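You operate a simulated robot arm through the tools that you are given. There is no shell and no other tool.

Carry out the task below with a simulated robot arm. There is one attempt and no reset: what you move stays moved.

TASK
The dip probe was left in the running wash: get it out.
Fine: stop key before the lid opens; probe on the drainer; lid shut, then one whole short wash.

The check looks at the end state, three seconds after you hand in, the way a careful person would. Anything else that was tipped, shoved, dropped, spilled or broken makes it a failure. A push-on lid holds only when it is set on centred and level and pressed home; a screw cap is set on level and turned clockwise until tight.

THE ROBOT
A 7-joint arm with a fingered hand, fixed in place. Base frame: the origin is on the floor under the middle of its stand, x ahead of it, y to its left, z up; the work surface is at about z = 90. Units: cm, rad, N and s.
It reaches about 133.3 cm from its shoulder. Its first joint turns from -1.204 to 3.002 rad. Payload 5 kg.
The tool frame sits at the grasp point between the pads (the TCP): z along the fingers, y along the line on which they close. The tips reach 3.2 cm beyond it. The gripper opens to 16 cm; its body begins 8.9 cm behind the TCP. The gripper is a hand of 3 fingers: y runs from the thumb to the fingers, the wrist lies at [0, 0, -25.2] in the tool frame, and closing takes about 1.5 s.
Orientation is that of the tool frame in the base frame, as a unit quaternion [x, y, z, w]. With the fingers straight down and closing along the base's y, the tool's x points along the base's -x, its y along +y and its z along -z.

THE INTERFACE
- The arm moves only by the tool drive_tool. Its argument "deltas" is a list of rows, each a list of 2 entries, a list of its own where there are three numbers: the shift along the tool's x, y, z in cm, then the turn, a rotation vector about the tool's x, y, z in rad. In form: [[[dx, dy, dz], [ax, ay, az]], ...]. A call has 1 to 20 rows; each row is the pose to reach, as a shift and turn from the pose commanded when the call began, along the tool's axes at that moment. "fingers" is the gripper command, from -1 (shut) to 1 (fully open), values between in proportion, set as the call begins (left out, the last holds). Each row takes 0.2 s and may step no farther than 5 cm and 0.15 rad from the row before; otherwise, or with a gripper value out of range, the whole call is refused. A pose out of reach is approached as far as the arm can. The call stops where the force on the tool passes 90 N (or 10 N more than at its start, if that is more) or the arm is blocked; 0.2 s more then pass. Each finger travels about 10.8 cm/s and halts on what it meets, pressing with about 21 N; the grip force reading is that of the motor and also rises with nothing between the fingers. The clock runs only during rows and for 0.2 s after the last one: add rows that repeat a pose to give the fingers time. The reply holds the time, the measured pose of the TCP, the force on the tool along the base axes, the opening and the grip force, in the units named above and with some noise, with the torque about the TCP (base axes, N m) and any sound that the robot's microphone picked up.
- Cameras (640 x 400 px; columns grow to the right, rows downward): "scene" is fixed at [22.11, -64.96, 167.12]; the picture's right is [-0.98, -0.20, 0.00], its down [-0.19, 0.94, -0.28] and it looks along [0.06, -0.27, -0.96] (base axes); focal length 214 px, centre (320, 200). "wrist" rides on the gripper at [6.5, -0.4, -11.6] in the tool frame; the picture's right is [0.06, 1.00, 0.00], its down [-0.87, 0.05, -0.49] and it looks along [-0.49, 0.03, 0.87] (tool axes); focal length 261 px, centre (320, 200). There is no depth. A picture from a camera that has moved, and an enlarged one, comes with that camera's place and axes in the base frame and with its lens.
- capture(camera): a new picture of that camera. No time passes.
- lift_body(by): slides the trunk up (or, below 0, down) by that many cm; the arm rides with it, the base frame stays. It gives what a move gives, with no picture.
- finger_targets(finger1, finger2, thumb_bend): sets how far each is bent, from 0 (flat) to 1 (curled in); at 0.3 the hand is open as for a grip, at 0.7 the pads meet at the TCP. One left out holds its place. A second passes; each finger stops where it meets its share of the squeeze, and holds until it gets a number again. A gripper value or a shape takes the hand back. It gives what a move gives, with no picture; readings hold the bend of each and the force on the fingers (four entries, about 0 where the hand has none), thumb and palm.
- grasp_type(shape): the hand has 3 fingers and takes this shape, open, in about a second: jaw (thumb against the fingers, like two jaws); tri (thumb and two fingers); tip (a fingertip pinch); poke (one finger out to press); point (the index stretched); flat (the hand flat); cup (the hand cupped); fist (a fist). The gripper value then closes the fingers along that shape, each until it touches; the sizes above hold for jaw. It gives what a move gives, with no picture.
- inspect(camera, box): a new picture of the part [left, top, right, bottom] of that camera's present view, enlarged. No time passes.
- sign_off(): hands the job in; it is judged then, once.

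Places have to be worked out from the pictures, the camera data and where the tool is seen. Open the gripper and draw the arm clear of the work before you hand the job in, unless the task says otherwise.

The tools are called after "Request:" as a command line: name --argument value ..., lists and objects as JSON in quotes. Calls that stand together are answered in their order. drive_tool: Moves the arm, as the interface text tells. Its arguments: {"type":"object","properties":{"deltas":{"type":"array"},"fingers":{"type":"number"}},"required":["deltas"]} The other tools are called the same way: lift_body (by) moves the trunk up or down; grasp_type (shape) gives the hand a shape; finger_targets (finger1, finger2, thumb_bend) moves the fingers one by one; capture (camera) takes a picture; inspect (camera, box) takes an enlarged picture of a part of a camera's view; sign_off () hands the job in.

At the start:

```text
time_s: 0.0
tcp_pos: [40.34, -56.39, 149.12]
ee_rot: [0.0, 1.0, 0.0, 0.001]
force: [1.2, -0.3, 0.2]
wrist_torque: [-0.01, -0.01, -0.01]
width: 15.99
grasp_force: 0.1
shape: jaw
bend: [0.3, 0.3, 0.3]
finger forces: [0.0, 0.1, 0.0, 0.1, 0.0, 0.0]
trunk travel left (down, up): [-82.5, 11.5]
```

scene: 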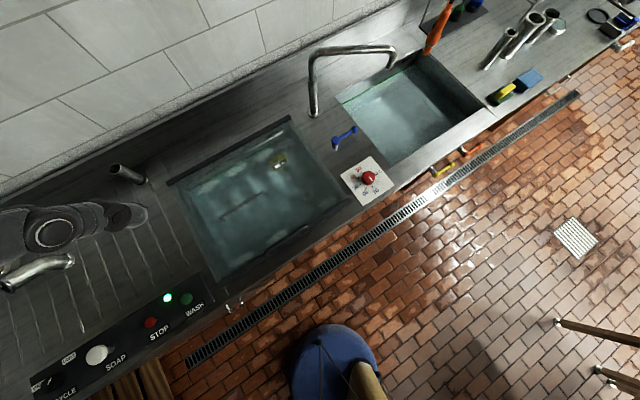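
wrist: 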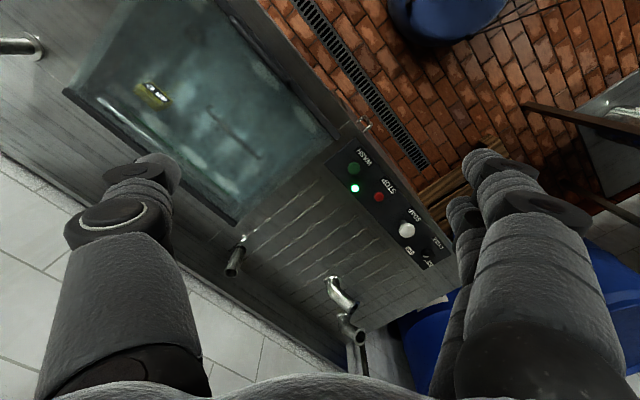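

I'll start by looking closely at the control panel, the basin with its lid, and the surroundings in enlarged views before moving anything.

Request:
inspect --camera "scene" --box '[0, 260, 240, 400]'

Request:
inspect --camera "scene" --box '[150, 100, 410, 290]'

Request:
inspect --camera "scene" --box '[0, 130, 220, 300]'

Request:
inspect --camera "wrist" --box '[320, 120, 480, 280]'

Request:
inspect --camera "wrist" --box '[50, 0, 350, 230]'

Request:
inspect --camera "scene" --box '[310, 0, 640, 200]'

```text
2.67 times, centred on (120, 330) of scene
camera zoom: at [22.11, -64.96, 167.12], right [-0.98, -0.2, 0.0], down [-0.19, 0.94, -0.28], along [0.06, -0.27, -0.96], focal length 572 px, centre (853, -147)
```

zoom: 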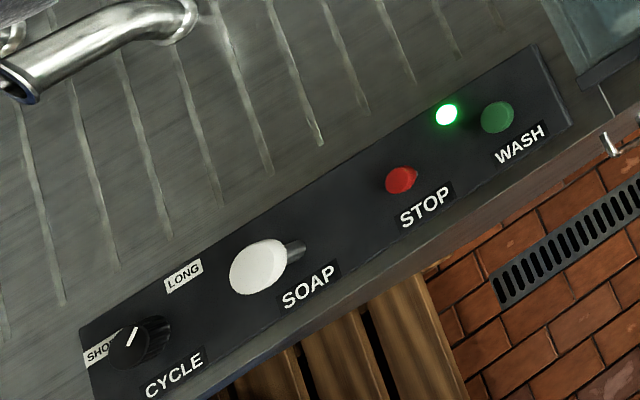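

```text
2.11 times, centred on (280, 195) of scene
camera zoom: at [22.11, -64.96, 167.12], right [-0.98, -0.2, 0.0], down [-0.19, 0.94, -0.28], along [0.06, -0.27, -0.96], focal length 452 px, centre (404, 210)
```

zoom: 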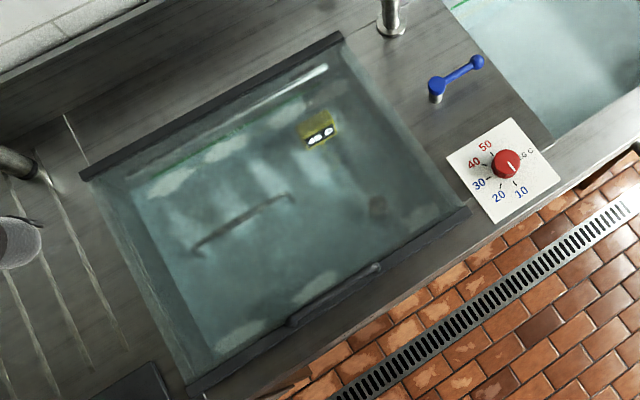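

```text
2.35 times, centred on (110, 215) of scene
camera zoom: at [22.11, -64.96, 167.12], right [-0.98, -0.2, 0.0], down [-0.19, 0.94, -0.28], along [0.06, -0.27, -0.96], focal length 505 px, centre (814, 165)
```

zoom: 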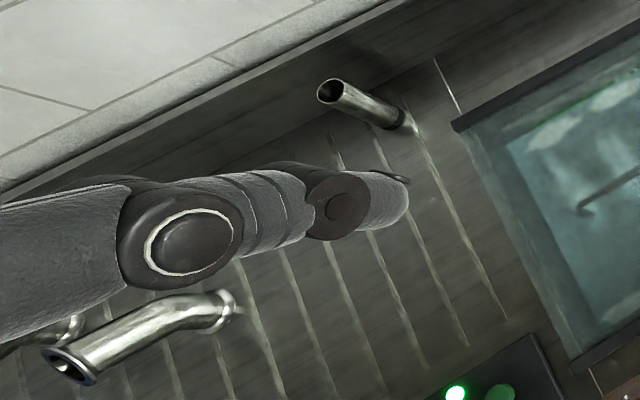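

```text
2.50 times, centred on (400, 200) of wrist
camera zoom: at [33.78, -56.8, 160.54], right [-0.06, 1.0, 0.0], down [0.87, 0.05, 0.49], along [0.49, 0.03, -0.87], focal length 652 px, centre (120, 200)
```

zoom: 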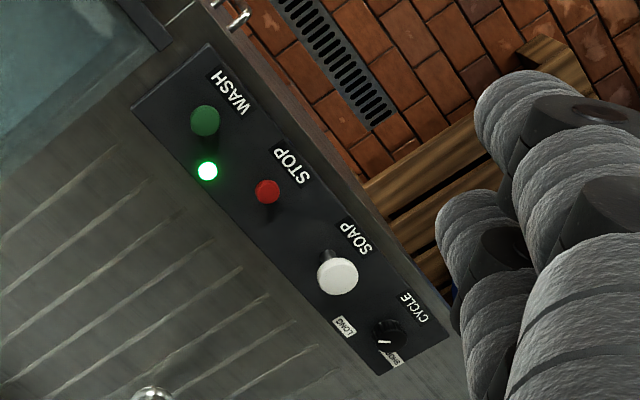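

```text
1.74 times, centred on (200, 115) of wrist
camera zoom: at [33.78, -56.8, 160.54], right [-0.06, 1.0, 0.0], down [0.87, 0.05, 0.49], along [0.49, 0.03, -0.87], focal length 453 px, centre (529, 348)
```

zoom: 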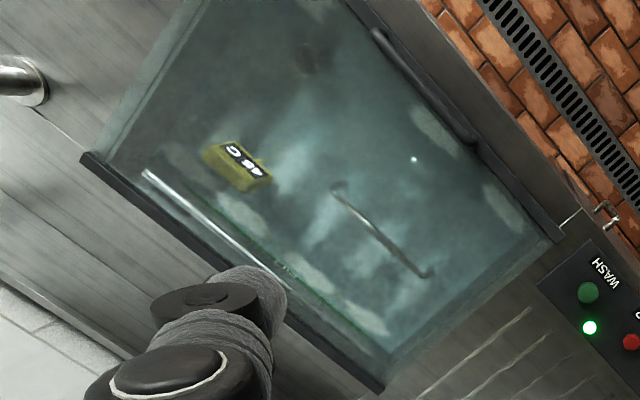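

```text
1.94 times, centred on (475, 100) of scene
camera zoom: at [22.11, -64.96, 167.12], right [-0.98, -0.2, 0.0], down [-0.19, 0.94, -0.28], along [0.06, -0.27, -0.96], focal length 416 px, centre (19, 394)
```

zoom: 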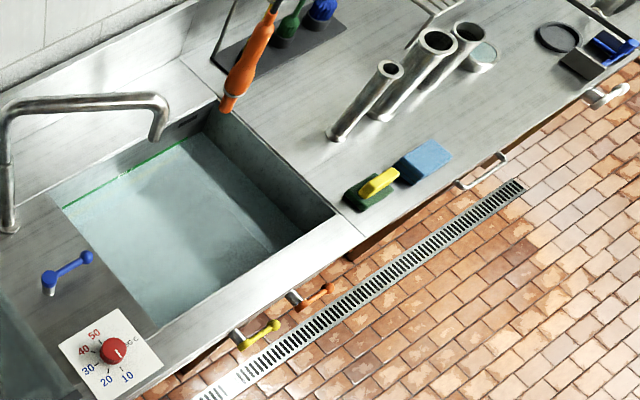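

The panel runs at about 45° in the base frame, with STOP near (69,-37), WASH near (62,-45) and a green lamp lit, which I take to mean it's running. The lid is about 54 x 43 cm, hinged at the wall side, with its handle near (35,-70). I'll move above the panel with the hand yawed 45° to line up with the counter and get a closer look.

Request:
drive_tool --deltas '[[[-2.7, 1.3, 3.0], [0, 0, -0.098]], [[-5.4, 2.6, 6.0], [0, 0, -0.196]], [[-8.1, 3.9, 9.0], [0, 0, -0.294]], [[-10.8, 5.2, 12.0], [0, 0, -0.392]], [[-13.5, 6.5, 15.0], [0, 0, -0.49]], [[-16.2, 7.8, 18.0], [0, 0, -0.588]], [[-18.9, 9.1, 21.0], [0, 0, -0.686]], [[-21.7, 10.4, 24.1], [0, 0, -0.785]], [[-21.7, 10.4, 24.1], [0, 0, -0.785]]]'

Request:
capture --camera "wrist"

Request:
capture --camera "scene"

```text
time_s: 2.0
tcp_pos: [62.03, -45.88, 124.95]
ee_rot: [-0.383, 0.924, 0.001, 0.001]
force: [0.2, -0.4, -0.5]
wrist_torque: [0.02, -0.08, -0.02]
width: 15.98
grasp_force: 0.1
shape: jaw
bend: [0.3, 0.3, 0.3]
finger forces: [0.1, 0.0, 0.0, 0.1, 0.0, 0.0]
trunk travel left (down, up): [-82.5, 11.5]
```

```text
taken
camera wrist: at [57.63, -50.78, 136.39], right [-0.75, 0.66, 0.0], down [0.57, 0.65, 0.49], along [0.33, 0.37, -0.87], focal length 261 px, centre (320, 200)
```

wrist: 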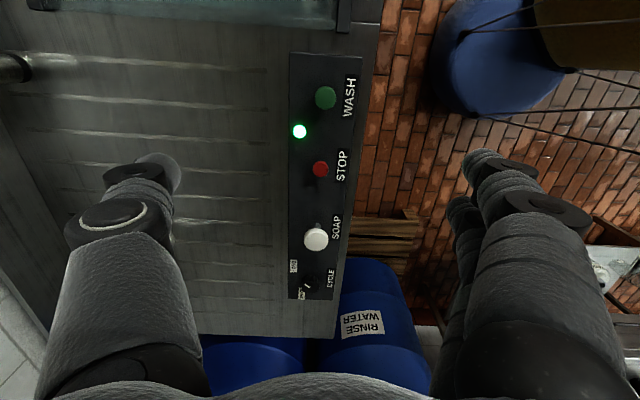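

```text
taken
```

scene: 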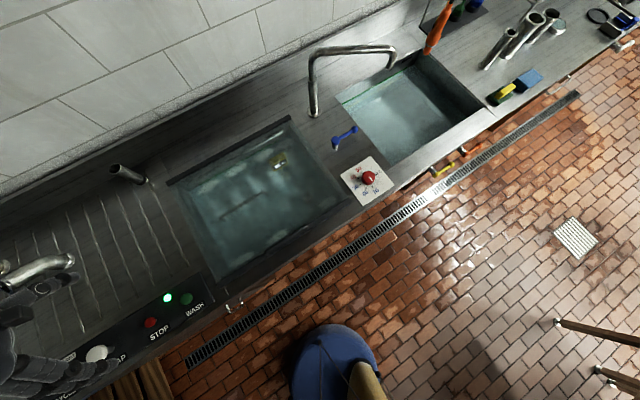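

STOP triangulates to about (69.5,-37.2), top near z = 94. I'll zoom in on the panel to read the dial and key heights, then put the hand into the poke shape.

Request:
inspect --camera "wrist" --box '[270, 60, 370, 130]'

Request:
inspect --camera "wrist" --box '[270, 130, 370, 310]'

Request:
inspect --camera "scene" --box '[160, 110, 360, 290]'

Request:
grasp_type --shape "poke"

Request:
capture --camera "wrist"

```text
5.71 times, centred on (320, 95) of wrist
camera zoom: at [57.63, -50.78, 136.39], right [-0.75, 0.66, 0.0], down [0.57, 0.65, 0.49], along [0.33, 0.37, -0.87], focal length 1489 px, centre (320, 800)
```

zoom: 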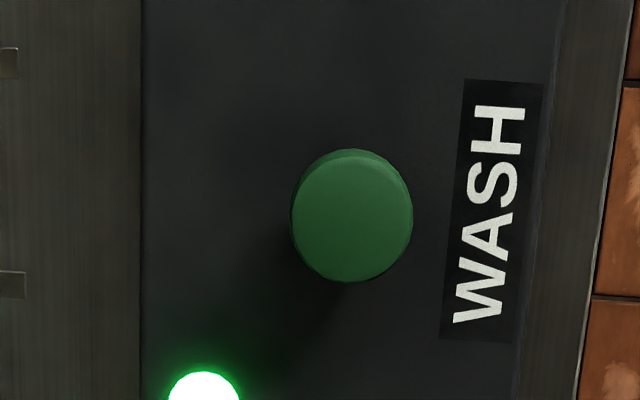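

```text
2.22 times, centred on (320, 220) of wrist
camera zoom: at [57.63, -50.78, 136.39], right [-0.75, 0.66, 0.0], down [0.57, 0.65, 0.49], along [0.33, 0.37, -0.87], focal length 579 px, centre (320, 156)
```

zoom: 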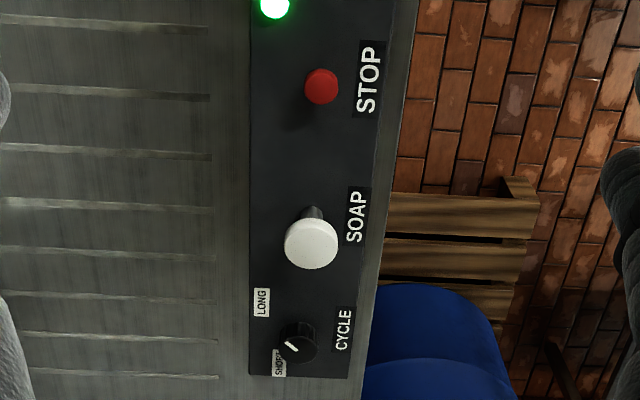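

```text
2.22 times, centred on (260, 200) of scene
camera zoom: at [22.11, -64.96, 167.12], right [-0.98, -0.2, 0.0], down [-0.19, 0.94, -0.28], along [0.06, -0.27, -0.96], focal length 477 px, centre (453, 200)
```

zoom: 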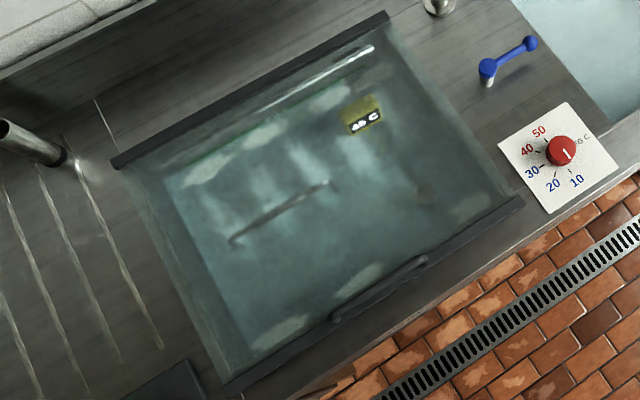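

```text
time_s: 2.9
tcp_pos: [62.09, -45.99, 124.92]
ee_rot: [-0.383, 0.924, 0.0, 0.001]
force: [-0.1, -0.9, 0.2]
wrist_torque: [0.01, -0.01, 0.0]
width: 0.0
grasp_force: 0.2
shape: poke
bend: [1.0, 1.0, 0.46]
finger forces: [0.1, 0.0, 0.0, 0.0, 0.0, 0.0]
trunk travel left (down, up): [-82.5, 11.5]
```

```text
taken
camera wrist: at [57.79, -50.75, 136.33], right [-0.75, 0.66, 0.0], down [0.58, 0.65, 0.49], along [0.33, 0.37, -0.87], focal length 261 px, centre (320, 200)
```

wrist: 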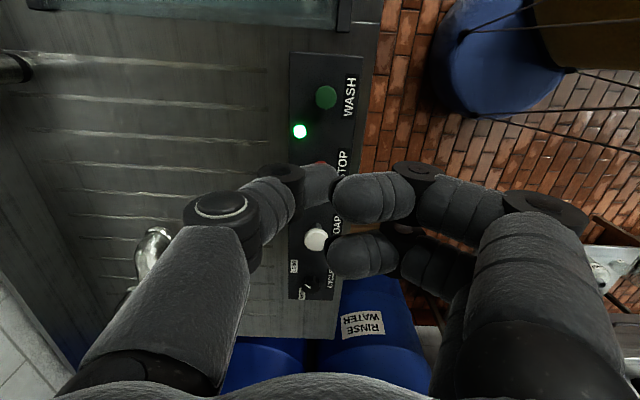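

In the poke shape the thumb is the finger left out. I'll zoom in to find its tip relative to the TCP.

Request:
inspect --camera "wrist" --box '[220, 120, 440, 300]'

Request:
inspect --camera "scene" --box '[0, 240, 220, 400]'

```text
2.22 times, centred on (330, 210) of wrist
camera zoom: at [57.79, -50.75, 136.33], right [-0.75, 0.66, 0.0], down [0.58, 0.65, 0.49], along [0.33, 0.37, -0.87], focal length 579 px, centre (298, 178)
```

zoom: 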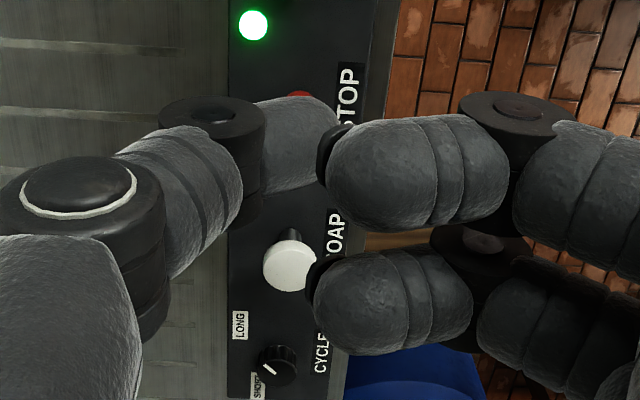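

```text
2.50 times, centred on (110, 320) of scene
camera zoom: at [22.11, -64.96, 167.12], right [-0.98, -0.2, 0.0], down [-0.19, 0.94, -0.28], along [0.06, -0.27, -0.96], focal length 536 px, centre (845, -100)
```

zoom: 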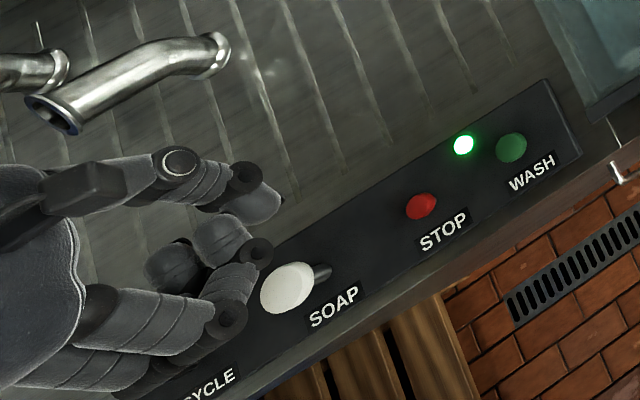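

The thumb tip sits about 2–3 cm below the TCP and close to its axis, with the curled fingers higher. I'll come down to a hover above STOP, keeping a safe gap, and check.

Request:
drive_tool --deltas '[[[-2.0, 0.1, 3.6], [0, 0, 0]], [[-4.0, 0.2, 7.2], [0, 0, 0]], [[-6.0, 0.35, 10.8], [0, 0, 0]], [[-8.0, 0.5, 14.4], [0, 0, 0]], [[-10.0, 0.6, 18.0], [0, 0, 0]], [[-11.45, 0.7, 21.4], [0, 0, 0]], [[-11.45, 0.7, 21.4], [0, 0, 0]]]'

Request:
capture --camera "wrist"

Request:
inspect --camera "scene" --box '[60, 260, 240, 400]'

```text
time_s: 4.5
tcp_pos: [69.73, -37.3, 103.65]
ee_rot: [-0.383, 0.924, 0.0, 0.001]
force: [0.0, -0.1, -1.1]
wrist_torque: [0.03, 0.01, 0.01]
width: 0.02
grasp_force: 0.1
shape: poke
bend: [1.0, 1.0, 0.46]
finger forces: [0.0, 0.0, 0.0, 0.0, 0.0, 0.0]
trunk travel left (down, up): [-82.5, 11.5]
```

```text
taken
camera wrist: at [65.46, -42.18, 115.08], right [-0.75, 0.66, 0.0], down [0.58, 0.65, 0.49], along [0.33, 0.37, -0.87], focal length 261 px, centre (320, 200)
```

wrist: 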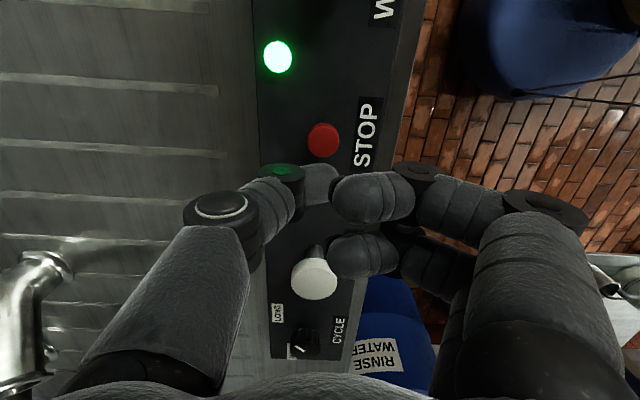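

```text
2.86 times, centred on (150, 330) of scene
camera zoom: at [22.11, -64.96, 167.12], right [-0.98, -0.2, 0.0], down [-0.19, 0.94, -0.28], along [0.06, -0.27, -0.96], focal length 613 px, centre (806, -171)
```

zoom: 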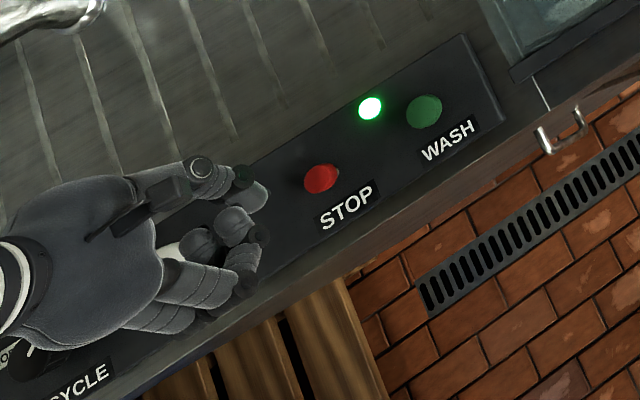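

The thumb is right above STOP, with its tip at z ≈ 101. I'll come down near the key top first and then in small steps while watching the force.

Request:
drive_tool --deltas '[[[0, 0, 2.0], [0, 0, 0]], [[0, 0, 4.0], [0, 0, 0]], [[0, 0, 5.0], [0, 0, 0]], [[0, 0, 5.5], [0, 0, 0]]]'

Request:
capture --camera "wrist"

```text
time_s: 5.5
tcp_pos: [69.67, -37.41, 98.03]
ee_rot: [-0.383, 0.924, 0.0, 0.0]
force: [-0.4, 0.8, 0.5]
wrist_torque: [0.0, 0.03, 0.02]
width: 0.0
grasp_force: 0.1
shape: poke
bend: [1.0, 1.0, 0.46]
finger forces: [0.0, 0.1, 0.0, 0.0, 0.0, 0.1]
trunk travel left (down, up): [-82.5, 11.5]
```

```text
taken
camera wrist: at [65.37, -42.24, 109.44], right [-0.75, 0.66, 0.0], down [0.58, 0.65, 0.49], along [0.33, 0.37, -0.87], focal length 261 px, centre (320, 200)
```

wrist: 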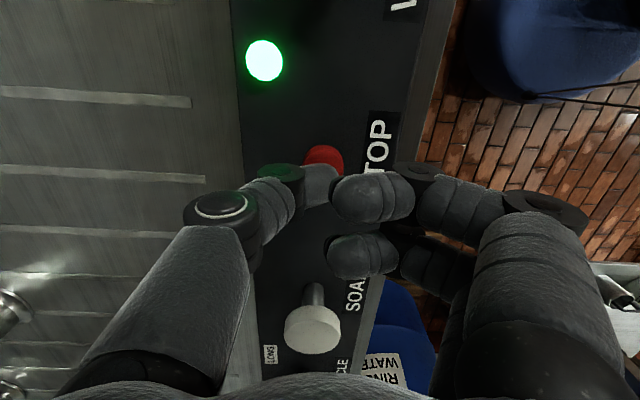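

There's no contact yet, so I'm continuing down in 0.4 cm steps.

Request:
drive_tool --deltas '[[[0, 0, 0.4], [0, 0, 0]], [[0, 0, 0.8], [0, 0, 0]], [[0, 0, 1.2], [0, 0, 0]]]'

Request:
capture --camera "wrist"

```text
time_s: 6.3
tcp_pos: [69.56, -37.46, 96.95]
ee_rot: [-0.382, 0.924, 0.0, 0.0]
force: [0.8, 0.0, 2.6]
wrist_torque: [0.02, -0.01, 0.0]
width: 0.0
grasp_force: 0.0
shape: poke
bend: [1.0, 1.0, 0.46]
finger forces: [0.0, 0.0, 0.0, 0.0, 3.1, 0.1]
trunk travel left (down, up): [-82.5, 11.5]
```

```text
taken
camera wrist: at [65.33, -42.34, 108.34], right [-0.75, 0.66, 0.0], down [0.58, 0.65, 0.49], along [0.33, 0.37, -0.87], focal length 261 px, centre (320, 200)
```

wrist: 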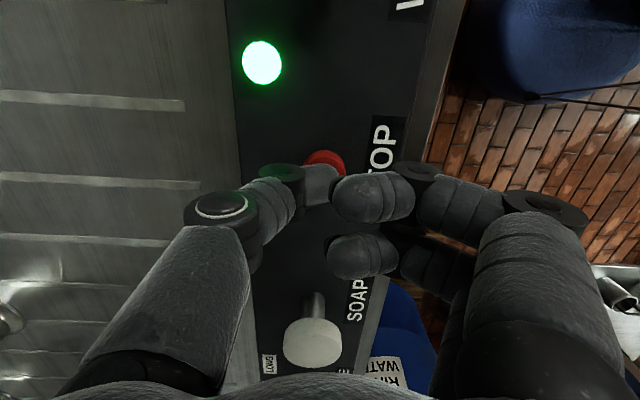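

The thumb has touched the key at 3 N with the TCP at z = 96.95. I'll press a little further and check the lamp.

Request:
drive_tool --deltas '[[[0, 0, 0.25], [0, 0, 0]], [[0, 0, 0.5], [0, 0, 0]], [[0, 0, 0.5], [0, 0, 0]]]'

Request:
capture --camera "wrist"

```text
time_s: 7.1
tcp_pos: [69.68, -37.51, 96.44]
ee_rot: [-0.382, 0.924, 0.0, 0.001]
force: [1.7, -5.7, 17.3]
wrist_torque: [-0.16, -0.01, 0.01]
width: 0.0
grasp_force: 0.1
shape: poke
bend: [1.0, 1.0, 0.46]
finger forces: [0.1, 0.0, 0.0, 0.1, 18.4, 0.1]
trunk travel left (down, up): [-82.5, 11.5]
heard: click
```

```text
taken
camera wrist: at [65.32, -42.33, 107.92], right [-0.75, 0.66, 0.0], down [0.58, 0.65, 0.49], along [0.33, 0.37, -0.87], focal length 261 px, centre (320, 200)
```

wrist: 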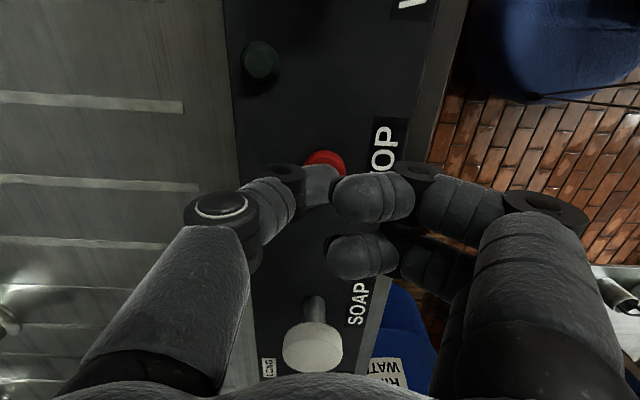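

There was a click and the lamp went dark, so the wash has stopped. I'll lift straight up and look at the bath now that the water is settling.

Request:
drive_tool --deltas '[[[0, 0, -3], [0, 0, 0]], [[0, 0, -7], [0, 0, 0]], [[0, 0, -12], [0, 0, 0]], [[0, 0, -17], [0, 0, 0]], [[0, 0, -21], [0, 0, 0]], [[0, 0, -25], [0, 0, 0]]]'

Request:
grasp_type --shape "jaw"

Request:
capture --camera "scene"

Request:
inspect --camera "scene" --box '[160, 110, 360, 290]'

Request:
capture --camera "wrist"

Request:
inspect --camera "wrist" --box '[270, 150, 370, 300]'

```text
time_s: 8.5
tcp_pos: [69.29, -37.17, 121.46]
ee_rot: [-0.383, 0.924, 0.0, -0.001]
force: [-0.9, 0.1, 0.9]
wrist_torque: [-0.01, -0.04, 0.0]
width: 0.0
grasp_force: 0.1
shape: poke
bend: [1.0, 1.0, 0.46]
finger forces: [0.0, 0.1, 0.0, 0.0, 0.1, 0.0]
trunk travel left (down, up): [-82.5, 11.5]
```

```text
time_s: 9.4
tcp_pos: [69.47, -37.42, 121.37]
ee_rot: [-0.382, 0.924, 0.001, 0.0]
force: [0.8, 0.2, -0.1]
wrist_torque: [-0.03, -0.04, 0.02]
width: 15.98
grasp_force: 0.1
shape: jaw
bend: [0.3, 0.3, 0.3]
finger forces: [0.0, 0.0, 0.0, 0.0, 0.0, 0.0]
trunk travel left (down, up): [-82.5, 11.5]
```

```text
taken
```

scene: 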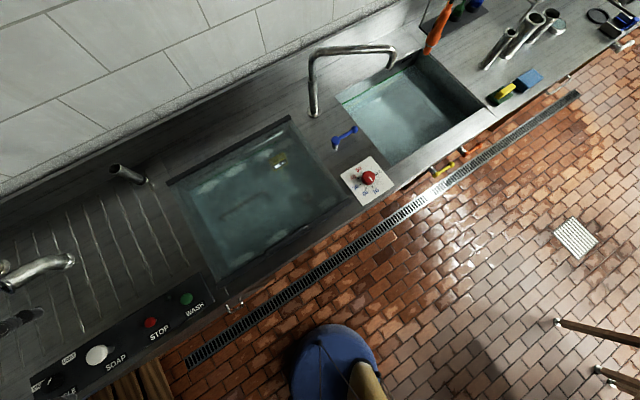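

```text
2.22 times, centred on (260, 200) of scene
camera zoom: at [22.11, -64.96, 167.12], right [-0.98, -0.2, 0.0], down [-0.19, 0.94, -0.28], along [0.06, -0.27, -0.96], focal length 477 px, centre (453, 200)
```

zoom: 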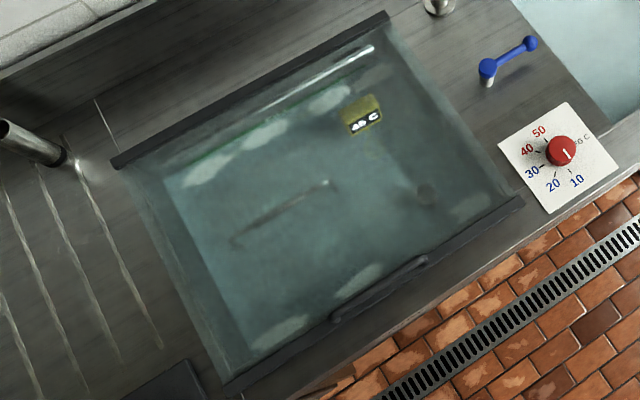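

```text
taken
camera wrist: at [65.24, -42.14, 132.8], right [-0.75, 0.66, 0.0], down [0.58, 0.65, 0.49], along [0.33, 0.37, -0.87], focal length 261 px, centre (320, 200)
```

wrist: 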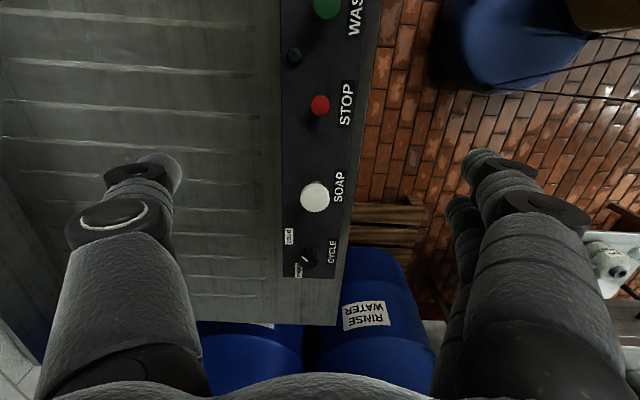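

```text
2.67 times, centred on (320, 225) of wrist
camera zoom: at [65.24, -42.14, 132.8], right [-0.75, 0.66, 0.0], down [0.58, 0.65, 0.49], along [0.33, 0.37, -0.87], focal length 695 px, centre (320, 133)
```

zoom: 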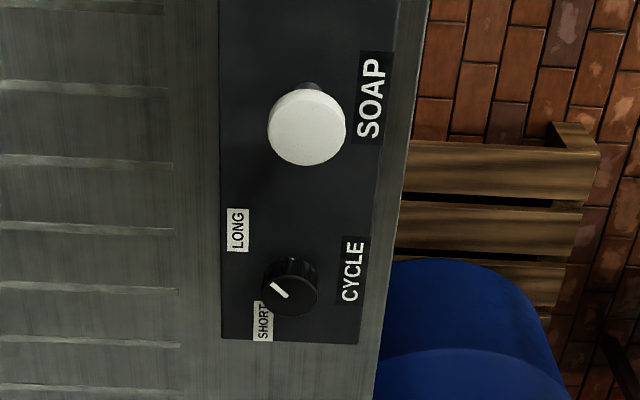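

The wash has stopped. In this zoom the CYCLE pointer's outer end seems to point at LONG, not SHORT, so I'll check that up close later. Next I'll move over the lid handle for a look.

Request:
drive_tool --deltas '[[[4.7, 0.15, 0.3], [0, 0, 0]], [[9.4, 0.3, 0.6], [0, 0, 0]], [[14.1, 0.45, 0.9], [0, 0, 0]], [[18.8, 0.6, 1.2], [0, 0, 0]], [[23.5, 0.75, 1.5], [0, 0, 0]], [[28.2, 0.9, 1.8], [0, 0, 0]], [[32.9, 1.05, 2.1], [0, 0, 0]], [[37.6, 1.2, 2.4], [0, 0, 0]], [[42.3, 1.35, 2.7], [0, 0, 0]], [[46.0, 1.5, 3.0], [0, 0, 0]], [[46.0, 1.5, 3.0], [0, 0, 0]]]'

Request:
capture --camera "wrist"

Request:
capture --camera "scene"

```text
time_s: 11.8
tcp_pos: [36.11, -68.75, 118.25]
ee_rot: [-0.383, 0.924, 0.001, 0.0]
force: [0.3, 0.2, 0.4]
wrist_torque: [0.02, 0.0, 0.0]
width: 15.98
grasp_force: 0.1
shape: jaw
bend: [0.3, 0.3, 0.3]
finger forces: [0.0, 0.1, 0.1, 0.0, 0.1, 0.0]
trunk travel left (down, up): [-82.5, 11.5]
```

```text
taken
camera wrist: at [31.67, -73.63, 129.76], right [-0.75, 0.66, 0.0], down [0.58, 0.65, 0.49], along [0.33, 0.37, -0.87], focal length 261 px, centre (320, 200)
```

wrist: 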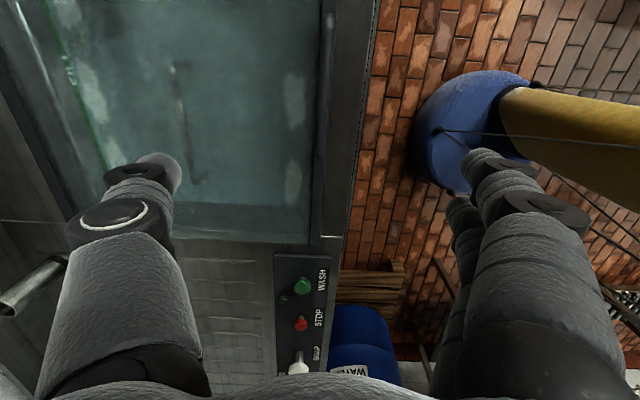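

```text
taken
```

scene: 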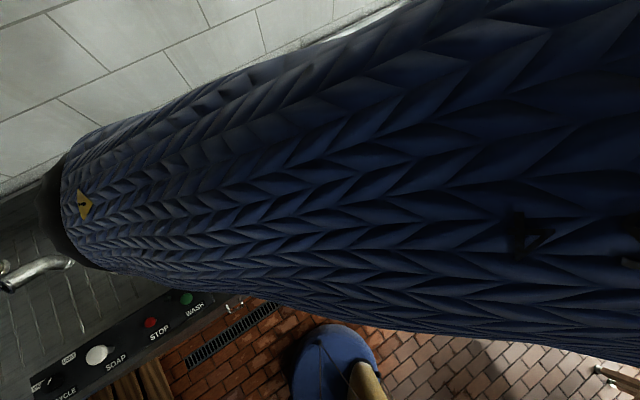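

The arm blocks the scene view here, so I'm zooming the wrist view on the lid's front edge to find the handle.

Request:
inspect --camera "wrist" --box '[220, 0, 420, 240]'

Request:
inspect --camera "wrist" --box '[20, 0, 340, 240]'

```text
1.67 times, centred on (320, 120) of wrist
camera zoom: at [31.67, -73.63, 129.76], right [-0.75, 0.66, 0.0], down [0.58, 0.65, 0.49], along [0.33, 0.37, -0.87], focal length 434 px, centre (320, 333)
```

zoom: 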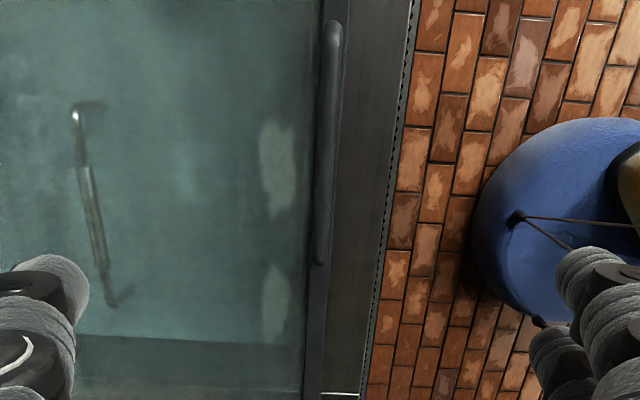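

```text
1.67 times, centred on (180, 120) of wrist
camera zoom: at [31.67, -73.63, 129.76], right [-0.75, 0.66, 0.0], down [0.58, 0.65, 0.49], along [0.33, 0.37, -0.87], focal length 434 px, centre (553, 333)
```

zoom: 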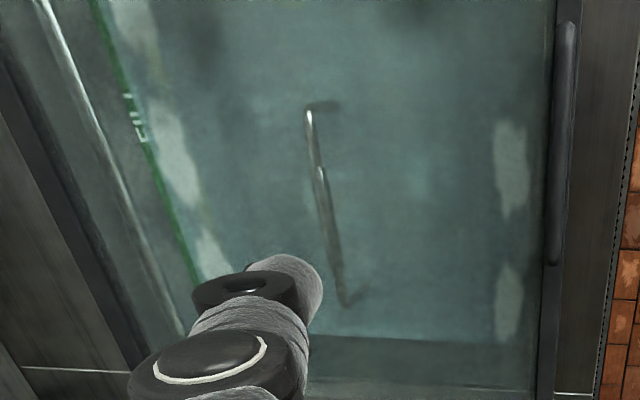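

The handle is a bar centred near (34.7,-69.7), running along the front edge. Before gripping it I want its profile, so I'll pull back to the robot side with the hand pitched 45° and look at it from a lower angle.

Request:
drive_tool --deltas '[[[-0.5, 2.0, 1.0], [0.131, 0, 0]], [[-1.0, 4.0, 2.5], [0.262, 0, 0]], [[-1.5, 6.0, 4.5], [0.393, 0, 0]], [[-2.0, 8.0, 7.0], [0.524, 0, 0]], [[-2.5, 10.0, 9.5], [0.655, 0, 0]], [[-3.0, 12.0, 12.0], [0.785, 0, 0]], [[-3.0, 12.0, 12.0], [0.785, 0, 0]]]'

Request:
capture --camera "wrist"

Request:
capture --camera "scene"

```text
time_s: 13.6
tcp_pos: [7.69, -68.35, 96.0]
ee_rot: [-0.467, 0.838, -0.261, -0.105]
force: [-0.4, -0.1, -0.8]
wrist_torque: [0.01, -0.05, 0.03]
width: 15.99
grasp_force: 0.0
shape: jaw
bend: [0.3, 0.3, 0.3]
finger forces: [0.0, 0.0, 0.0, 0.1, 0.0, 0.0]
out of reach, approached as far as the arm can: row 3, 4, 5, 6, 7
trunk travel left (down, up): [-82.5, 11.5]
stopped in row 7: the arm was blocked; the commanded pose is now the measured one
```

```text
taken
camera wrist: at [3.71, -67.02, 108.47], right [-0.87, 0.38, -0.31], down [0.39, 0.92, 0.03], along [0.3, -0.1, -0.95], focal length 261 px, centre (320, 200)
```

wrist: 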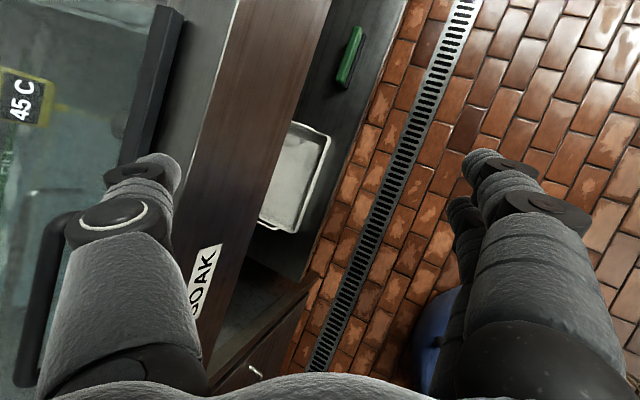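

```text
taken
```

scene: 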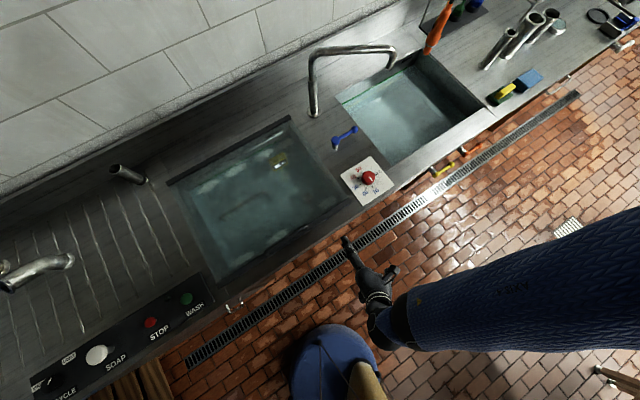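

The arm couldn't reach that pose and stopped at a reach limit at TCP (7.7,-68.4,96), with no contact force. The view from here is useful though, so I'll zoom on the handle and the probe's display before backing out.

Request:
inspect --camera "wrist" --box '[0, 0, 200, 200]'

Request:
inspect --camera "wrist" --box '[0, 180, 220, 400]'

Request:
inspect --camera "scene" --box '[300, 200, 640, 400]'

```text
2.00 times, centred on (100, 100) of wrist
camera zoom: at [3.71, -67.02, 108.47], right [-0.87, 0.38, -0.31], down [0.39, 0.92, 0.03], along [0.3, -0.1, -0.95], focal length 521 px, centre (760, 400)
```

zoom: 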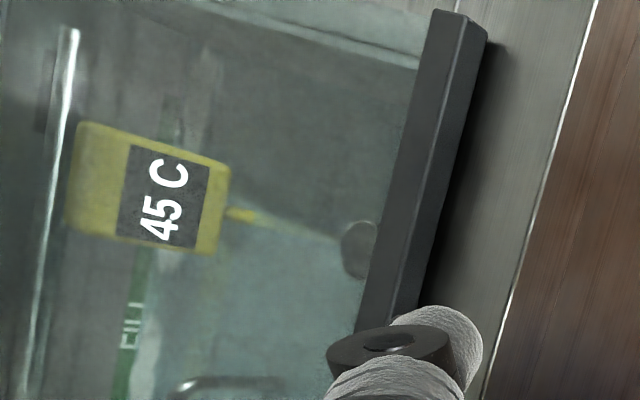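

```text
1.82 times, centred on (110, 290) of wrist
camera zoom: at [3.71, -67.02, 108.47], right [-0.87, 0.38, -0.31], down [0.39, 0.92, 0.03], along [0.3, -0.1, -0.95], focal length 474 px, centre (702, 36)
```

zoom: 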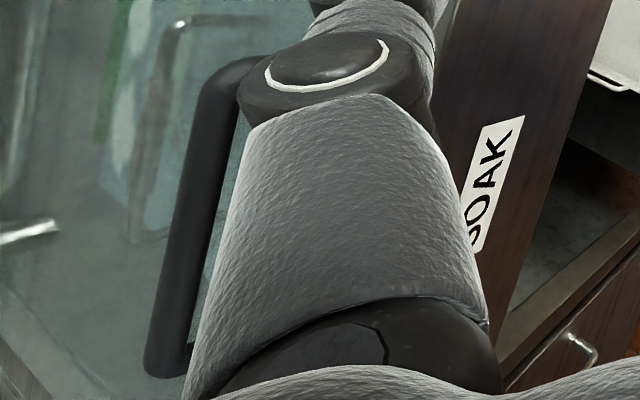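

```text
1.88 times, centred on (470, 300) of scene
camera zoom: at [22.11, -64.96, 167.12], right [-0.98, -0.2, 0.0], down [-0.19, 0.94, -0.28], along [0.06, -0.27, -0.96], focal length 404 px, centre (38, 12)
```

zoom: 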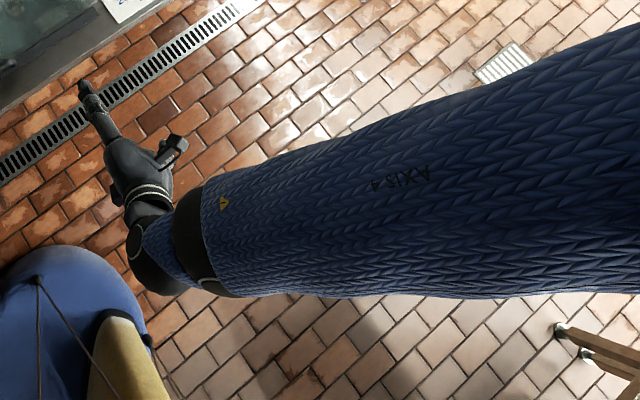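

The handle is a D-shaped bar standing on the lid's front rail: centre line at z ≈ 95.5, about 1.5 cm thick with a gap beneath, and spanning about 17 cm along the counter. I'll raise the hand back to vertical above it along a clear path: up first, then across.

Request:
drive_tool --deltas '[[[1.7, -1.4, -3.4], [0, 0, 0]], [[3.4, -2.7, -6.7], [-0.06, -0.06, 0.03]], [[5.0, -4.1, -10.1], [-0.12, -0.12, 0.07]], [[6.7, -5.4, -13.4], [-0.18, -0.18, 0.1]], [[4.6, -9.7, -13.9], [-0.24, -0.235, 0.13]], [[2.6, -14.1, -14.4], [-0.29, -0.285, 0.16]], [[0.5, -18.4, -14.9], [-0.34, -0.335, 0.185]], [[-1.5, -22.8, -15.5], [-0.38, -0.37, 0.21]], [[-3.6, -27.1, -16.0], [-0.4, -0.39, 0.22]], [[-5.7, -31.5, -16.5], [-0.408, -0.4, 0.225]], [[-5.7, -31.5, -16.5], [-0.408, -0.4, 0.225]]]'

Request:
capture --camera "wrist"

```text
time_s: 16.0
tcp_pos: [36.32, -68.48, 118.11]
ee_rot: [-0.383, 0.924, -0.001, 0.0]
force: [0.1, 0.4, 0.2]
wrist_torque: [-0.02, -0.06, -0.04]
width: 16.01
grasp_force: 0.1
shape: jaw
bend: [0.3, 0.3, 0.3]
finger forces: [0.0, 0.0, 0.1, 0.0, 0.0, 0.0]
out of reach, approached as far as the arm can: row 1, 2, 3, 4, 5
trunk travel left (down, up): [-82.5, 11.5]
```

```text
taken
camera wrist: at [32.0, -73.38, 129.56], right [-0.75, 0.66, 0.0], down [0.58, 0.65, 0.49], along [0.33, 0.37, -0.87], focal length 261 px, centre (320, 200)
```

wrist: 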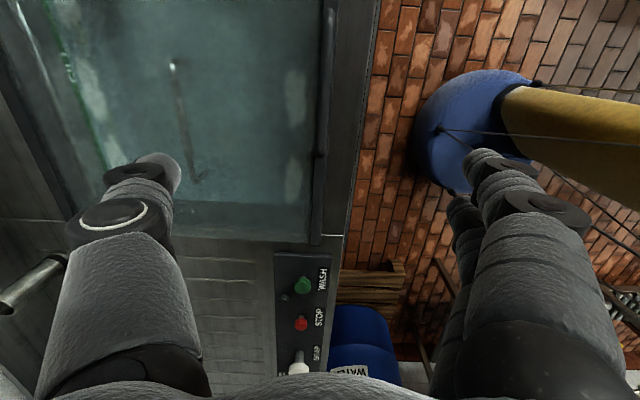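

I'm back over the handle with the hand vertical. Next I'll centre on the bar at (34.5,-69.9) and come down so the fingertips straddle it without touching the lid.

Request:
drive_tool --deltas '[[[1.0, 0.1, 4.0], [0, 0, 0]], [[2.3, 0.3, 8.0], [0, 0, 0]], [[2.3, 0.3, 12.0], [0, 0, 0]], [[2.3, 0.3, 15.0], [0, 0, 0]], [[2.3, 0.3, 17.0], [0, 0, 0]], [[2.3, 0.3, 17.0], [0, 0, 0]]]'

Request:
capture --camera "wrist"

Request:
inspect --camera "wrist" --box '[180, 60, 460, 280]'

```text
time_s: 17.4
tcp_pos: [34.32, -69.99, 101.15]
ee_rot: [-0.383, 0.924, 0.0, 0.0]
force: [0.3, -0.4, -0.5]
wrist_torque: [0.0, 0.03, 0.01]
width: 16.02
grasp_force: 0.0
shape: jaw
bend: [0.3, 0.3, 0.3]
finger forces: [0.1, 0.1, 0.0, 0.1, 0.2, 0.0]
trunk travel left (down, up): [-82.5, 11.5]
```

```text
taken
camera wrist: at [30.03, -74.92, 112.67], right [-0.75, 0.66, 0.0], down [0.58, 0.65, 0.49], along [0.32, 0.37, -0.87], focal length 261 px, centre (320, 200)
```

wrist: 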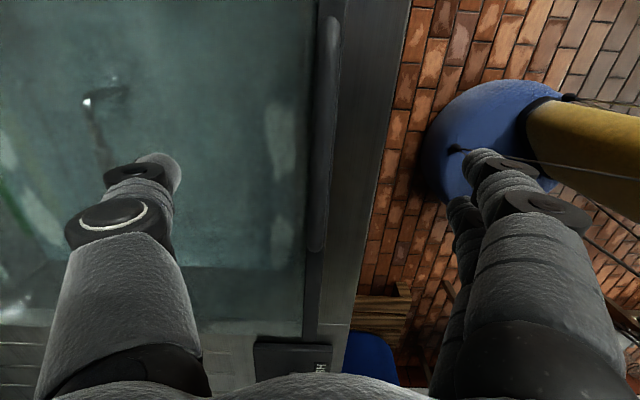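

```text
1.82 times, centred on (320, 170) of wrist
camera zoom: at [30.03, -74.92, 112.67], right [-0.75, 0.66, 0.0], down [0.58, 0.65, 0.49], along [0.32, 0.37, -0.87], focal length 474 px, centre (320, 254)
```

zoom: 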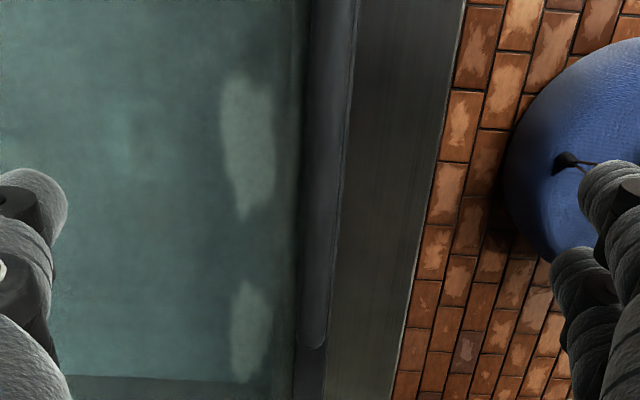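

The bar is centred between thumb and fingers. I'll descend the last 4 cm and close on it.

Request:
drive_tool --deltas '[[[0, 0, 1.5], [0, 0, 0]], [[0, 0, 3.0], [0, 0, 0]], [[0, 0, 4.2], [0, 0, 0]], [[0, 0, 4.2], [0, 0, 0]]]'

Request:
capture --camera "wrist"

```text
time_s: 18.4
tcp_pos: [34.26, -70.04, 97.06]
ee_rot: [-0.383, 0.924, 0.0, 0.0]
force: [-0.5, 0.2, 1.1]
wrist_torque: [-0.01, -0.03, 0.01]
width: 16.02
grasp_force: 0.0
shape: jaw
bend: [0.3, 0.3, 0.3]
finger forces: [0.0, 0.0, 0.0, 0.0, 0.1, 0.0]
trunk travel left (down, up): [-82.5, 11.5]
```

```text
taken
camera wrist: at [29.95, -74.86, 108.57], right [-0.75, 0.66, 0.0], down [0.58, 0.65, 0.49], along [0.32, 0.37, -0.87], focal length 261 px, centre (320, 200)
```

wrist: 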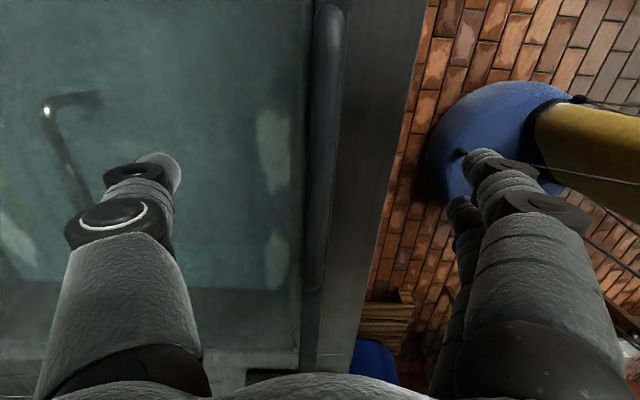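

No contact yet and the bar lies between the pads. Closing the fingers now.

Request:
drive_tool --deltas '[[[0, 0, 0], [0, 0, 0]], [[0, 0, 0], [0, 0, 0]], [[0, 0, 0], [0, 0, 0]], [[0, 0, 0], [0, 0, 0]], [[0, 0, 0], [0, 0, 0]], [[0, 0, 0], [0, 0, 0]], [[0, 0, 0], [0, 0, 0]], [[0, 0, 0], [0, 0, 0]]]' --fingers -1

Request:
capture --camera "wrist"

```text
time_s: 20.2
tcp_pos: [34.24, -70.04, 97.13]
ee_rot: [-0.384, 0.923, 0.0, 0.0]
force: [-0.2, 1.0, -0.6]
wrist_torque: [-0.01, 0.02, 0.01]
width: 0.86
grasp_force: 21.0
shape: jaw
bend: [0.71, 0.71, 0.7]
finger forces: [9.1, 9.1, 0.0, 0.1, 18.5, 0.0]
trunk travel left (down, up): [-82.5, 11.5]
```

```text
taken
camera wrist: at [29.97, -74.87, 108.57], right [-0.75, 0.66, 0.0], down [0.58, 0.65, 0.49], along [0.32, 0.37, -0.87], focal length 261 px, centre (320, 200)
```

wrist: 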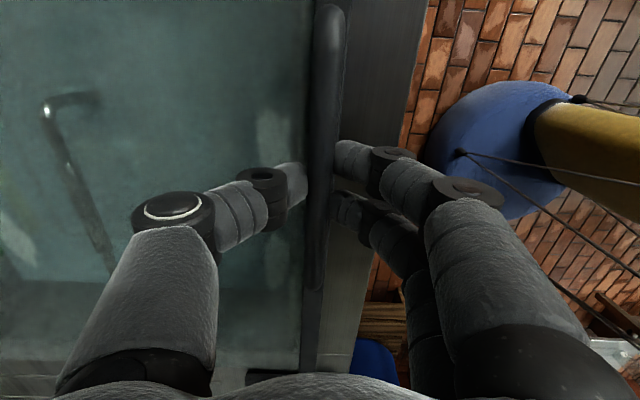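

The grip holds: 9 N on each finger and 18 N on the thumb. I'll lift the lid about 10° along its hinge arc (hinge at roughly v=117 in counter coordinates) and watch the forces.

Request:
drive_tool --deltas '[[[0, -0.08, -0.75], [-0.01, 0, 0]], [[0, -0.18, -1.5], [-0.02, 0, 0]], [[0, -0.4, -3.0], [-0.035, 0, 0]], [[0, -0.7, -4.5], [-0.05, 0, 0]], [[0, -1.05, -6.0], [-0.07, 0, 0]], [[0, -1.45, -7.4], [-0.09, 0, 0]], [[0, -1.45, -7.4], [-0.09, 0, 0]]]'

Request:
capture --camera "wrist"

```text
time_s: 21.8
tcp_pos: [35.4, -71.03, 104.42]
ee_rot: [-0.382, 0.923, 0.042, -0.017]
force: [-1.7, -1.7, -0.8]
wrist_torque: [0.05, 0.1, -0.02]
width: 0.83
grasp_force: 20.5
shape: jaw
bend: [0.71, 0.71, 0.7]
finger forces: [9.4, 9.3, 0.0, 0.0, 20.1, 0.1]
trunk travel left (down, up): [-82.5, 11.5]
```

```text
taken
camera wrist: at [31.78, -76.67, 115.86], right [-0.75, 0.66, 0.09], down [0.61, 0.62, 0.49], along [0.27, 0.42, -0.86], focal length 261 px, centre (320, 200)
```

wrist: 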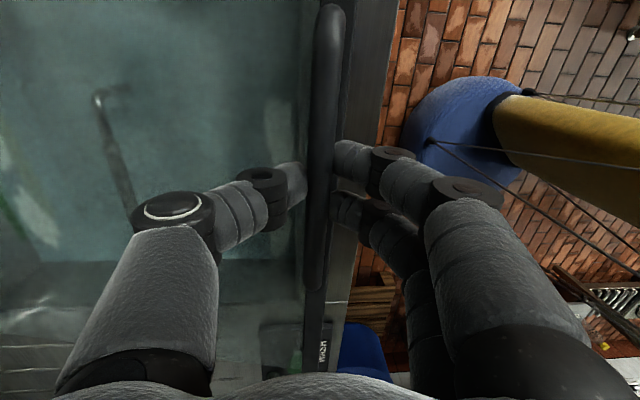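

The lid is following in the grip with almost no load, so it seems counterbalanced. I'll keep going along the arc to about 40°, pitching the hand with it by half.

Request:
drive_tool --deltas '[[[0, -0.45, -1.84], [-0.022, 0, 0]], [[0, -0.9, -3.69], [-0.043, 0, 0]], [[0, -1.5, -5.5], [-0.065, 0, 0]], [[0, -2.11, -7.29], [-0.087, 0, 0]], [[0, -2.87, -9.05], [-0.108, 0, 0]], [[0, -3.64, -10.78], [-0.13, 0, 0]], [[0, -4.55, -12.46], [-0.152, 0, 0]], [[0, -5.47, -14.12], [-0.173, 0, 0]], [[0, -6.52, -15.73], [-0.195, 0, 0]], [[0, -7.58, -17.3], [-0.217, 0, 0]], [[0, -8.76, -18.8], [-0.238, 0, 0]], [[0, -9.95, -20.28], [-0.26, 0, 0]], [[0, -9.95, -20.28], [-0.26, 0, 0]]]'

Request:
capture --camera "wrist"

Request:
capture --camera "scene"

```text
time_s: 24.6
tcp_pos: [43.52, -79.24, 123.89]
ee_rot: [-0.377, 0.91, 0.16, -0.066]
force: [-0.6, 5.5, 5.3]
wrist_torque: [0.17, 0.14, -0.05]
width: 0.87
grasp_force: 20.8
shape: jaw
bend: [0.72, 0.72, 0.7]
finger forces: [10.2, 9.8, 0.0, 0.0, 18.9, 0.1]
trunk travel left (down, up): [-82.5, 11.5]
```

```text
taken
camera wrist: at [42.05, -86.97, 134.43], right [-0.71, 0.62, 0.34], down [0.7, 0.53, 0.48], along [0.12, 0.58, -0.81], focal length 261 px, centre (320, 200)
```

wrist: 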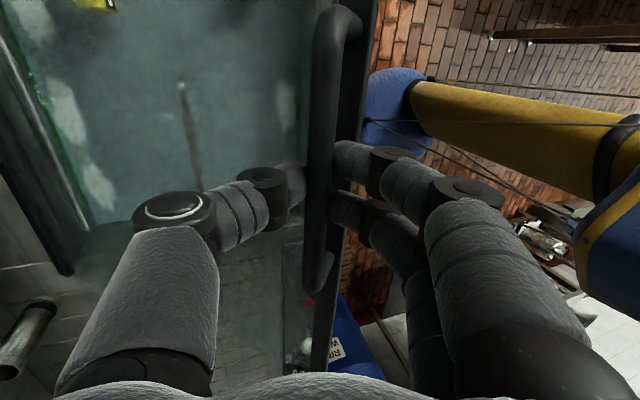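

```text
taken
```

scene: 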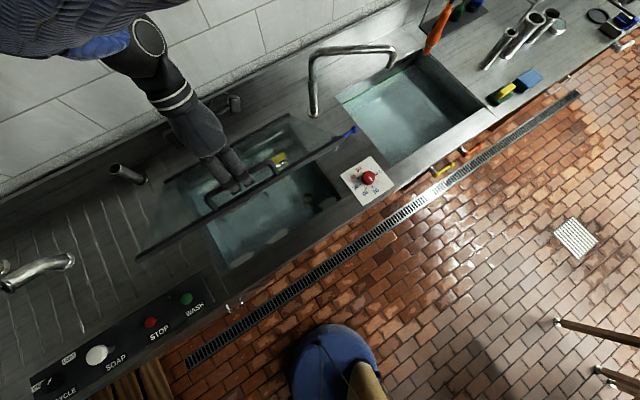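

At about 40° the lid is following well, loads are small, and the scene camera now has a clear view of the open bath. I'll continue to about 60° with a small further pitch.

Request:
drive_tool --deltas '[[[0, -0.88, -1.68], [-0.016, 0, 0]], [[0, -1.76, -3.35], [-0.032, 0, 0]], [[0, -2.8, -4.95], [-0.049, 0, 0]], [[0, -3.85, -6.53], [-0.065, 0, 0]], [[0, -5.03, -8.03], [-0.081, 0, 0]], [[0, -6.22, -9.52], [-0.097, 0, 0]], [[0, -7.5, -10.9], [-0.114, 0, 0]], [[0, -8.85, -12.3], [-0.13, 0, 0]], [[0, -8.85, -12.3], [-0.13, 0, 0]]]'

Request:
capture --camera "wrist"

Request:
capture --camera "scene"

```text
time_s: 26.6
tcp_pos: [52.66, -88.1, 132.19]
ee_rot: [-0.373, 0.897, 0.219, -0.091]
force: [-3.0, -1.8, 0.3]
wrist_torque: [-0.01, 0.06, 0.03]
width: 0.84
grasp_force: 21.0
shape: jaw
bend: [0.71, 0.71, 0.72]
finger forces: [8.2, 8.1, 0.0, 0.1, 16.9, 0.1]
trunk travel left (down, up): [-82.5, 11.5]
```

```text
taken
camera wrist: at [52.02, -96.82, 142.15], right [-0.67, 0.58, 0.46], down [0.74, 0.49, 0.46], along [0.04, 0.65, -0.76], focal length 261 px, centre (320, 200)
```

wrist: 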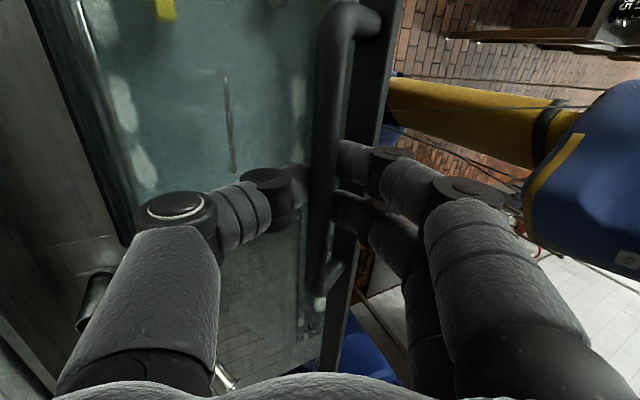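

```text
taken
```

scene: 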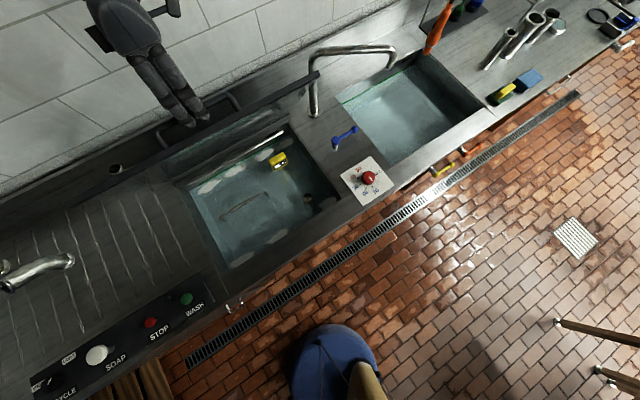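

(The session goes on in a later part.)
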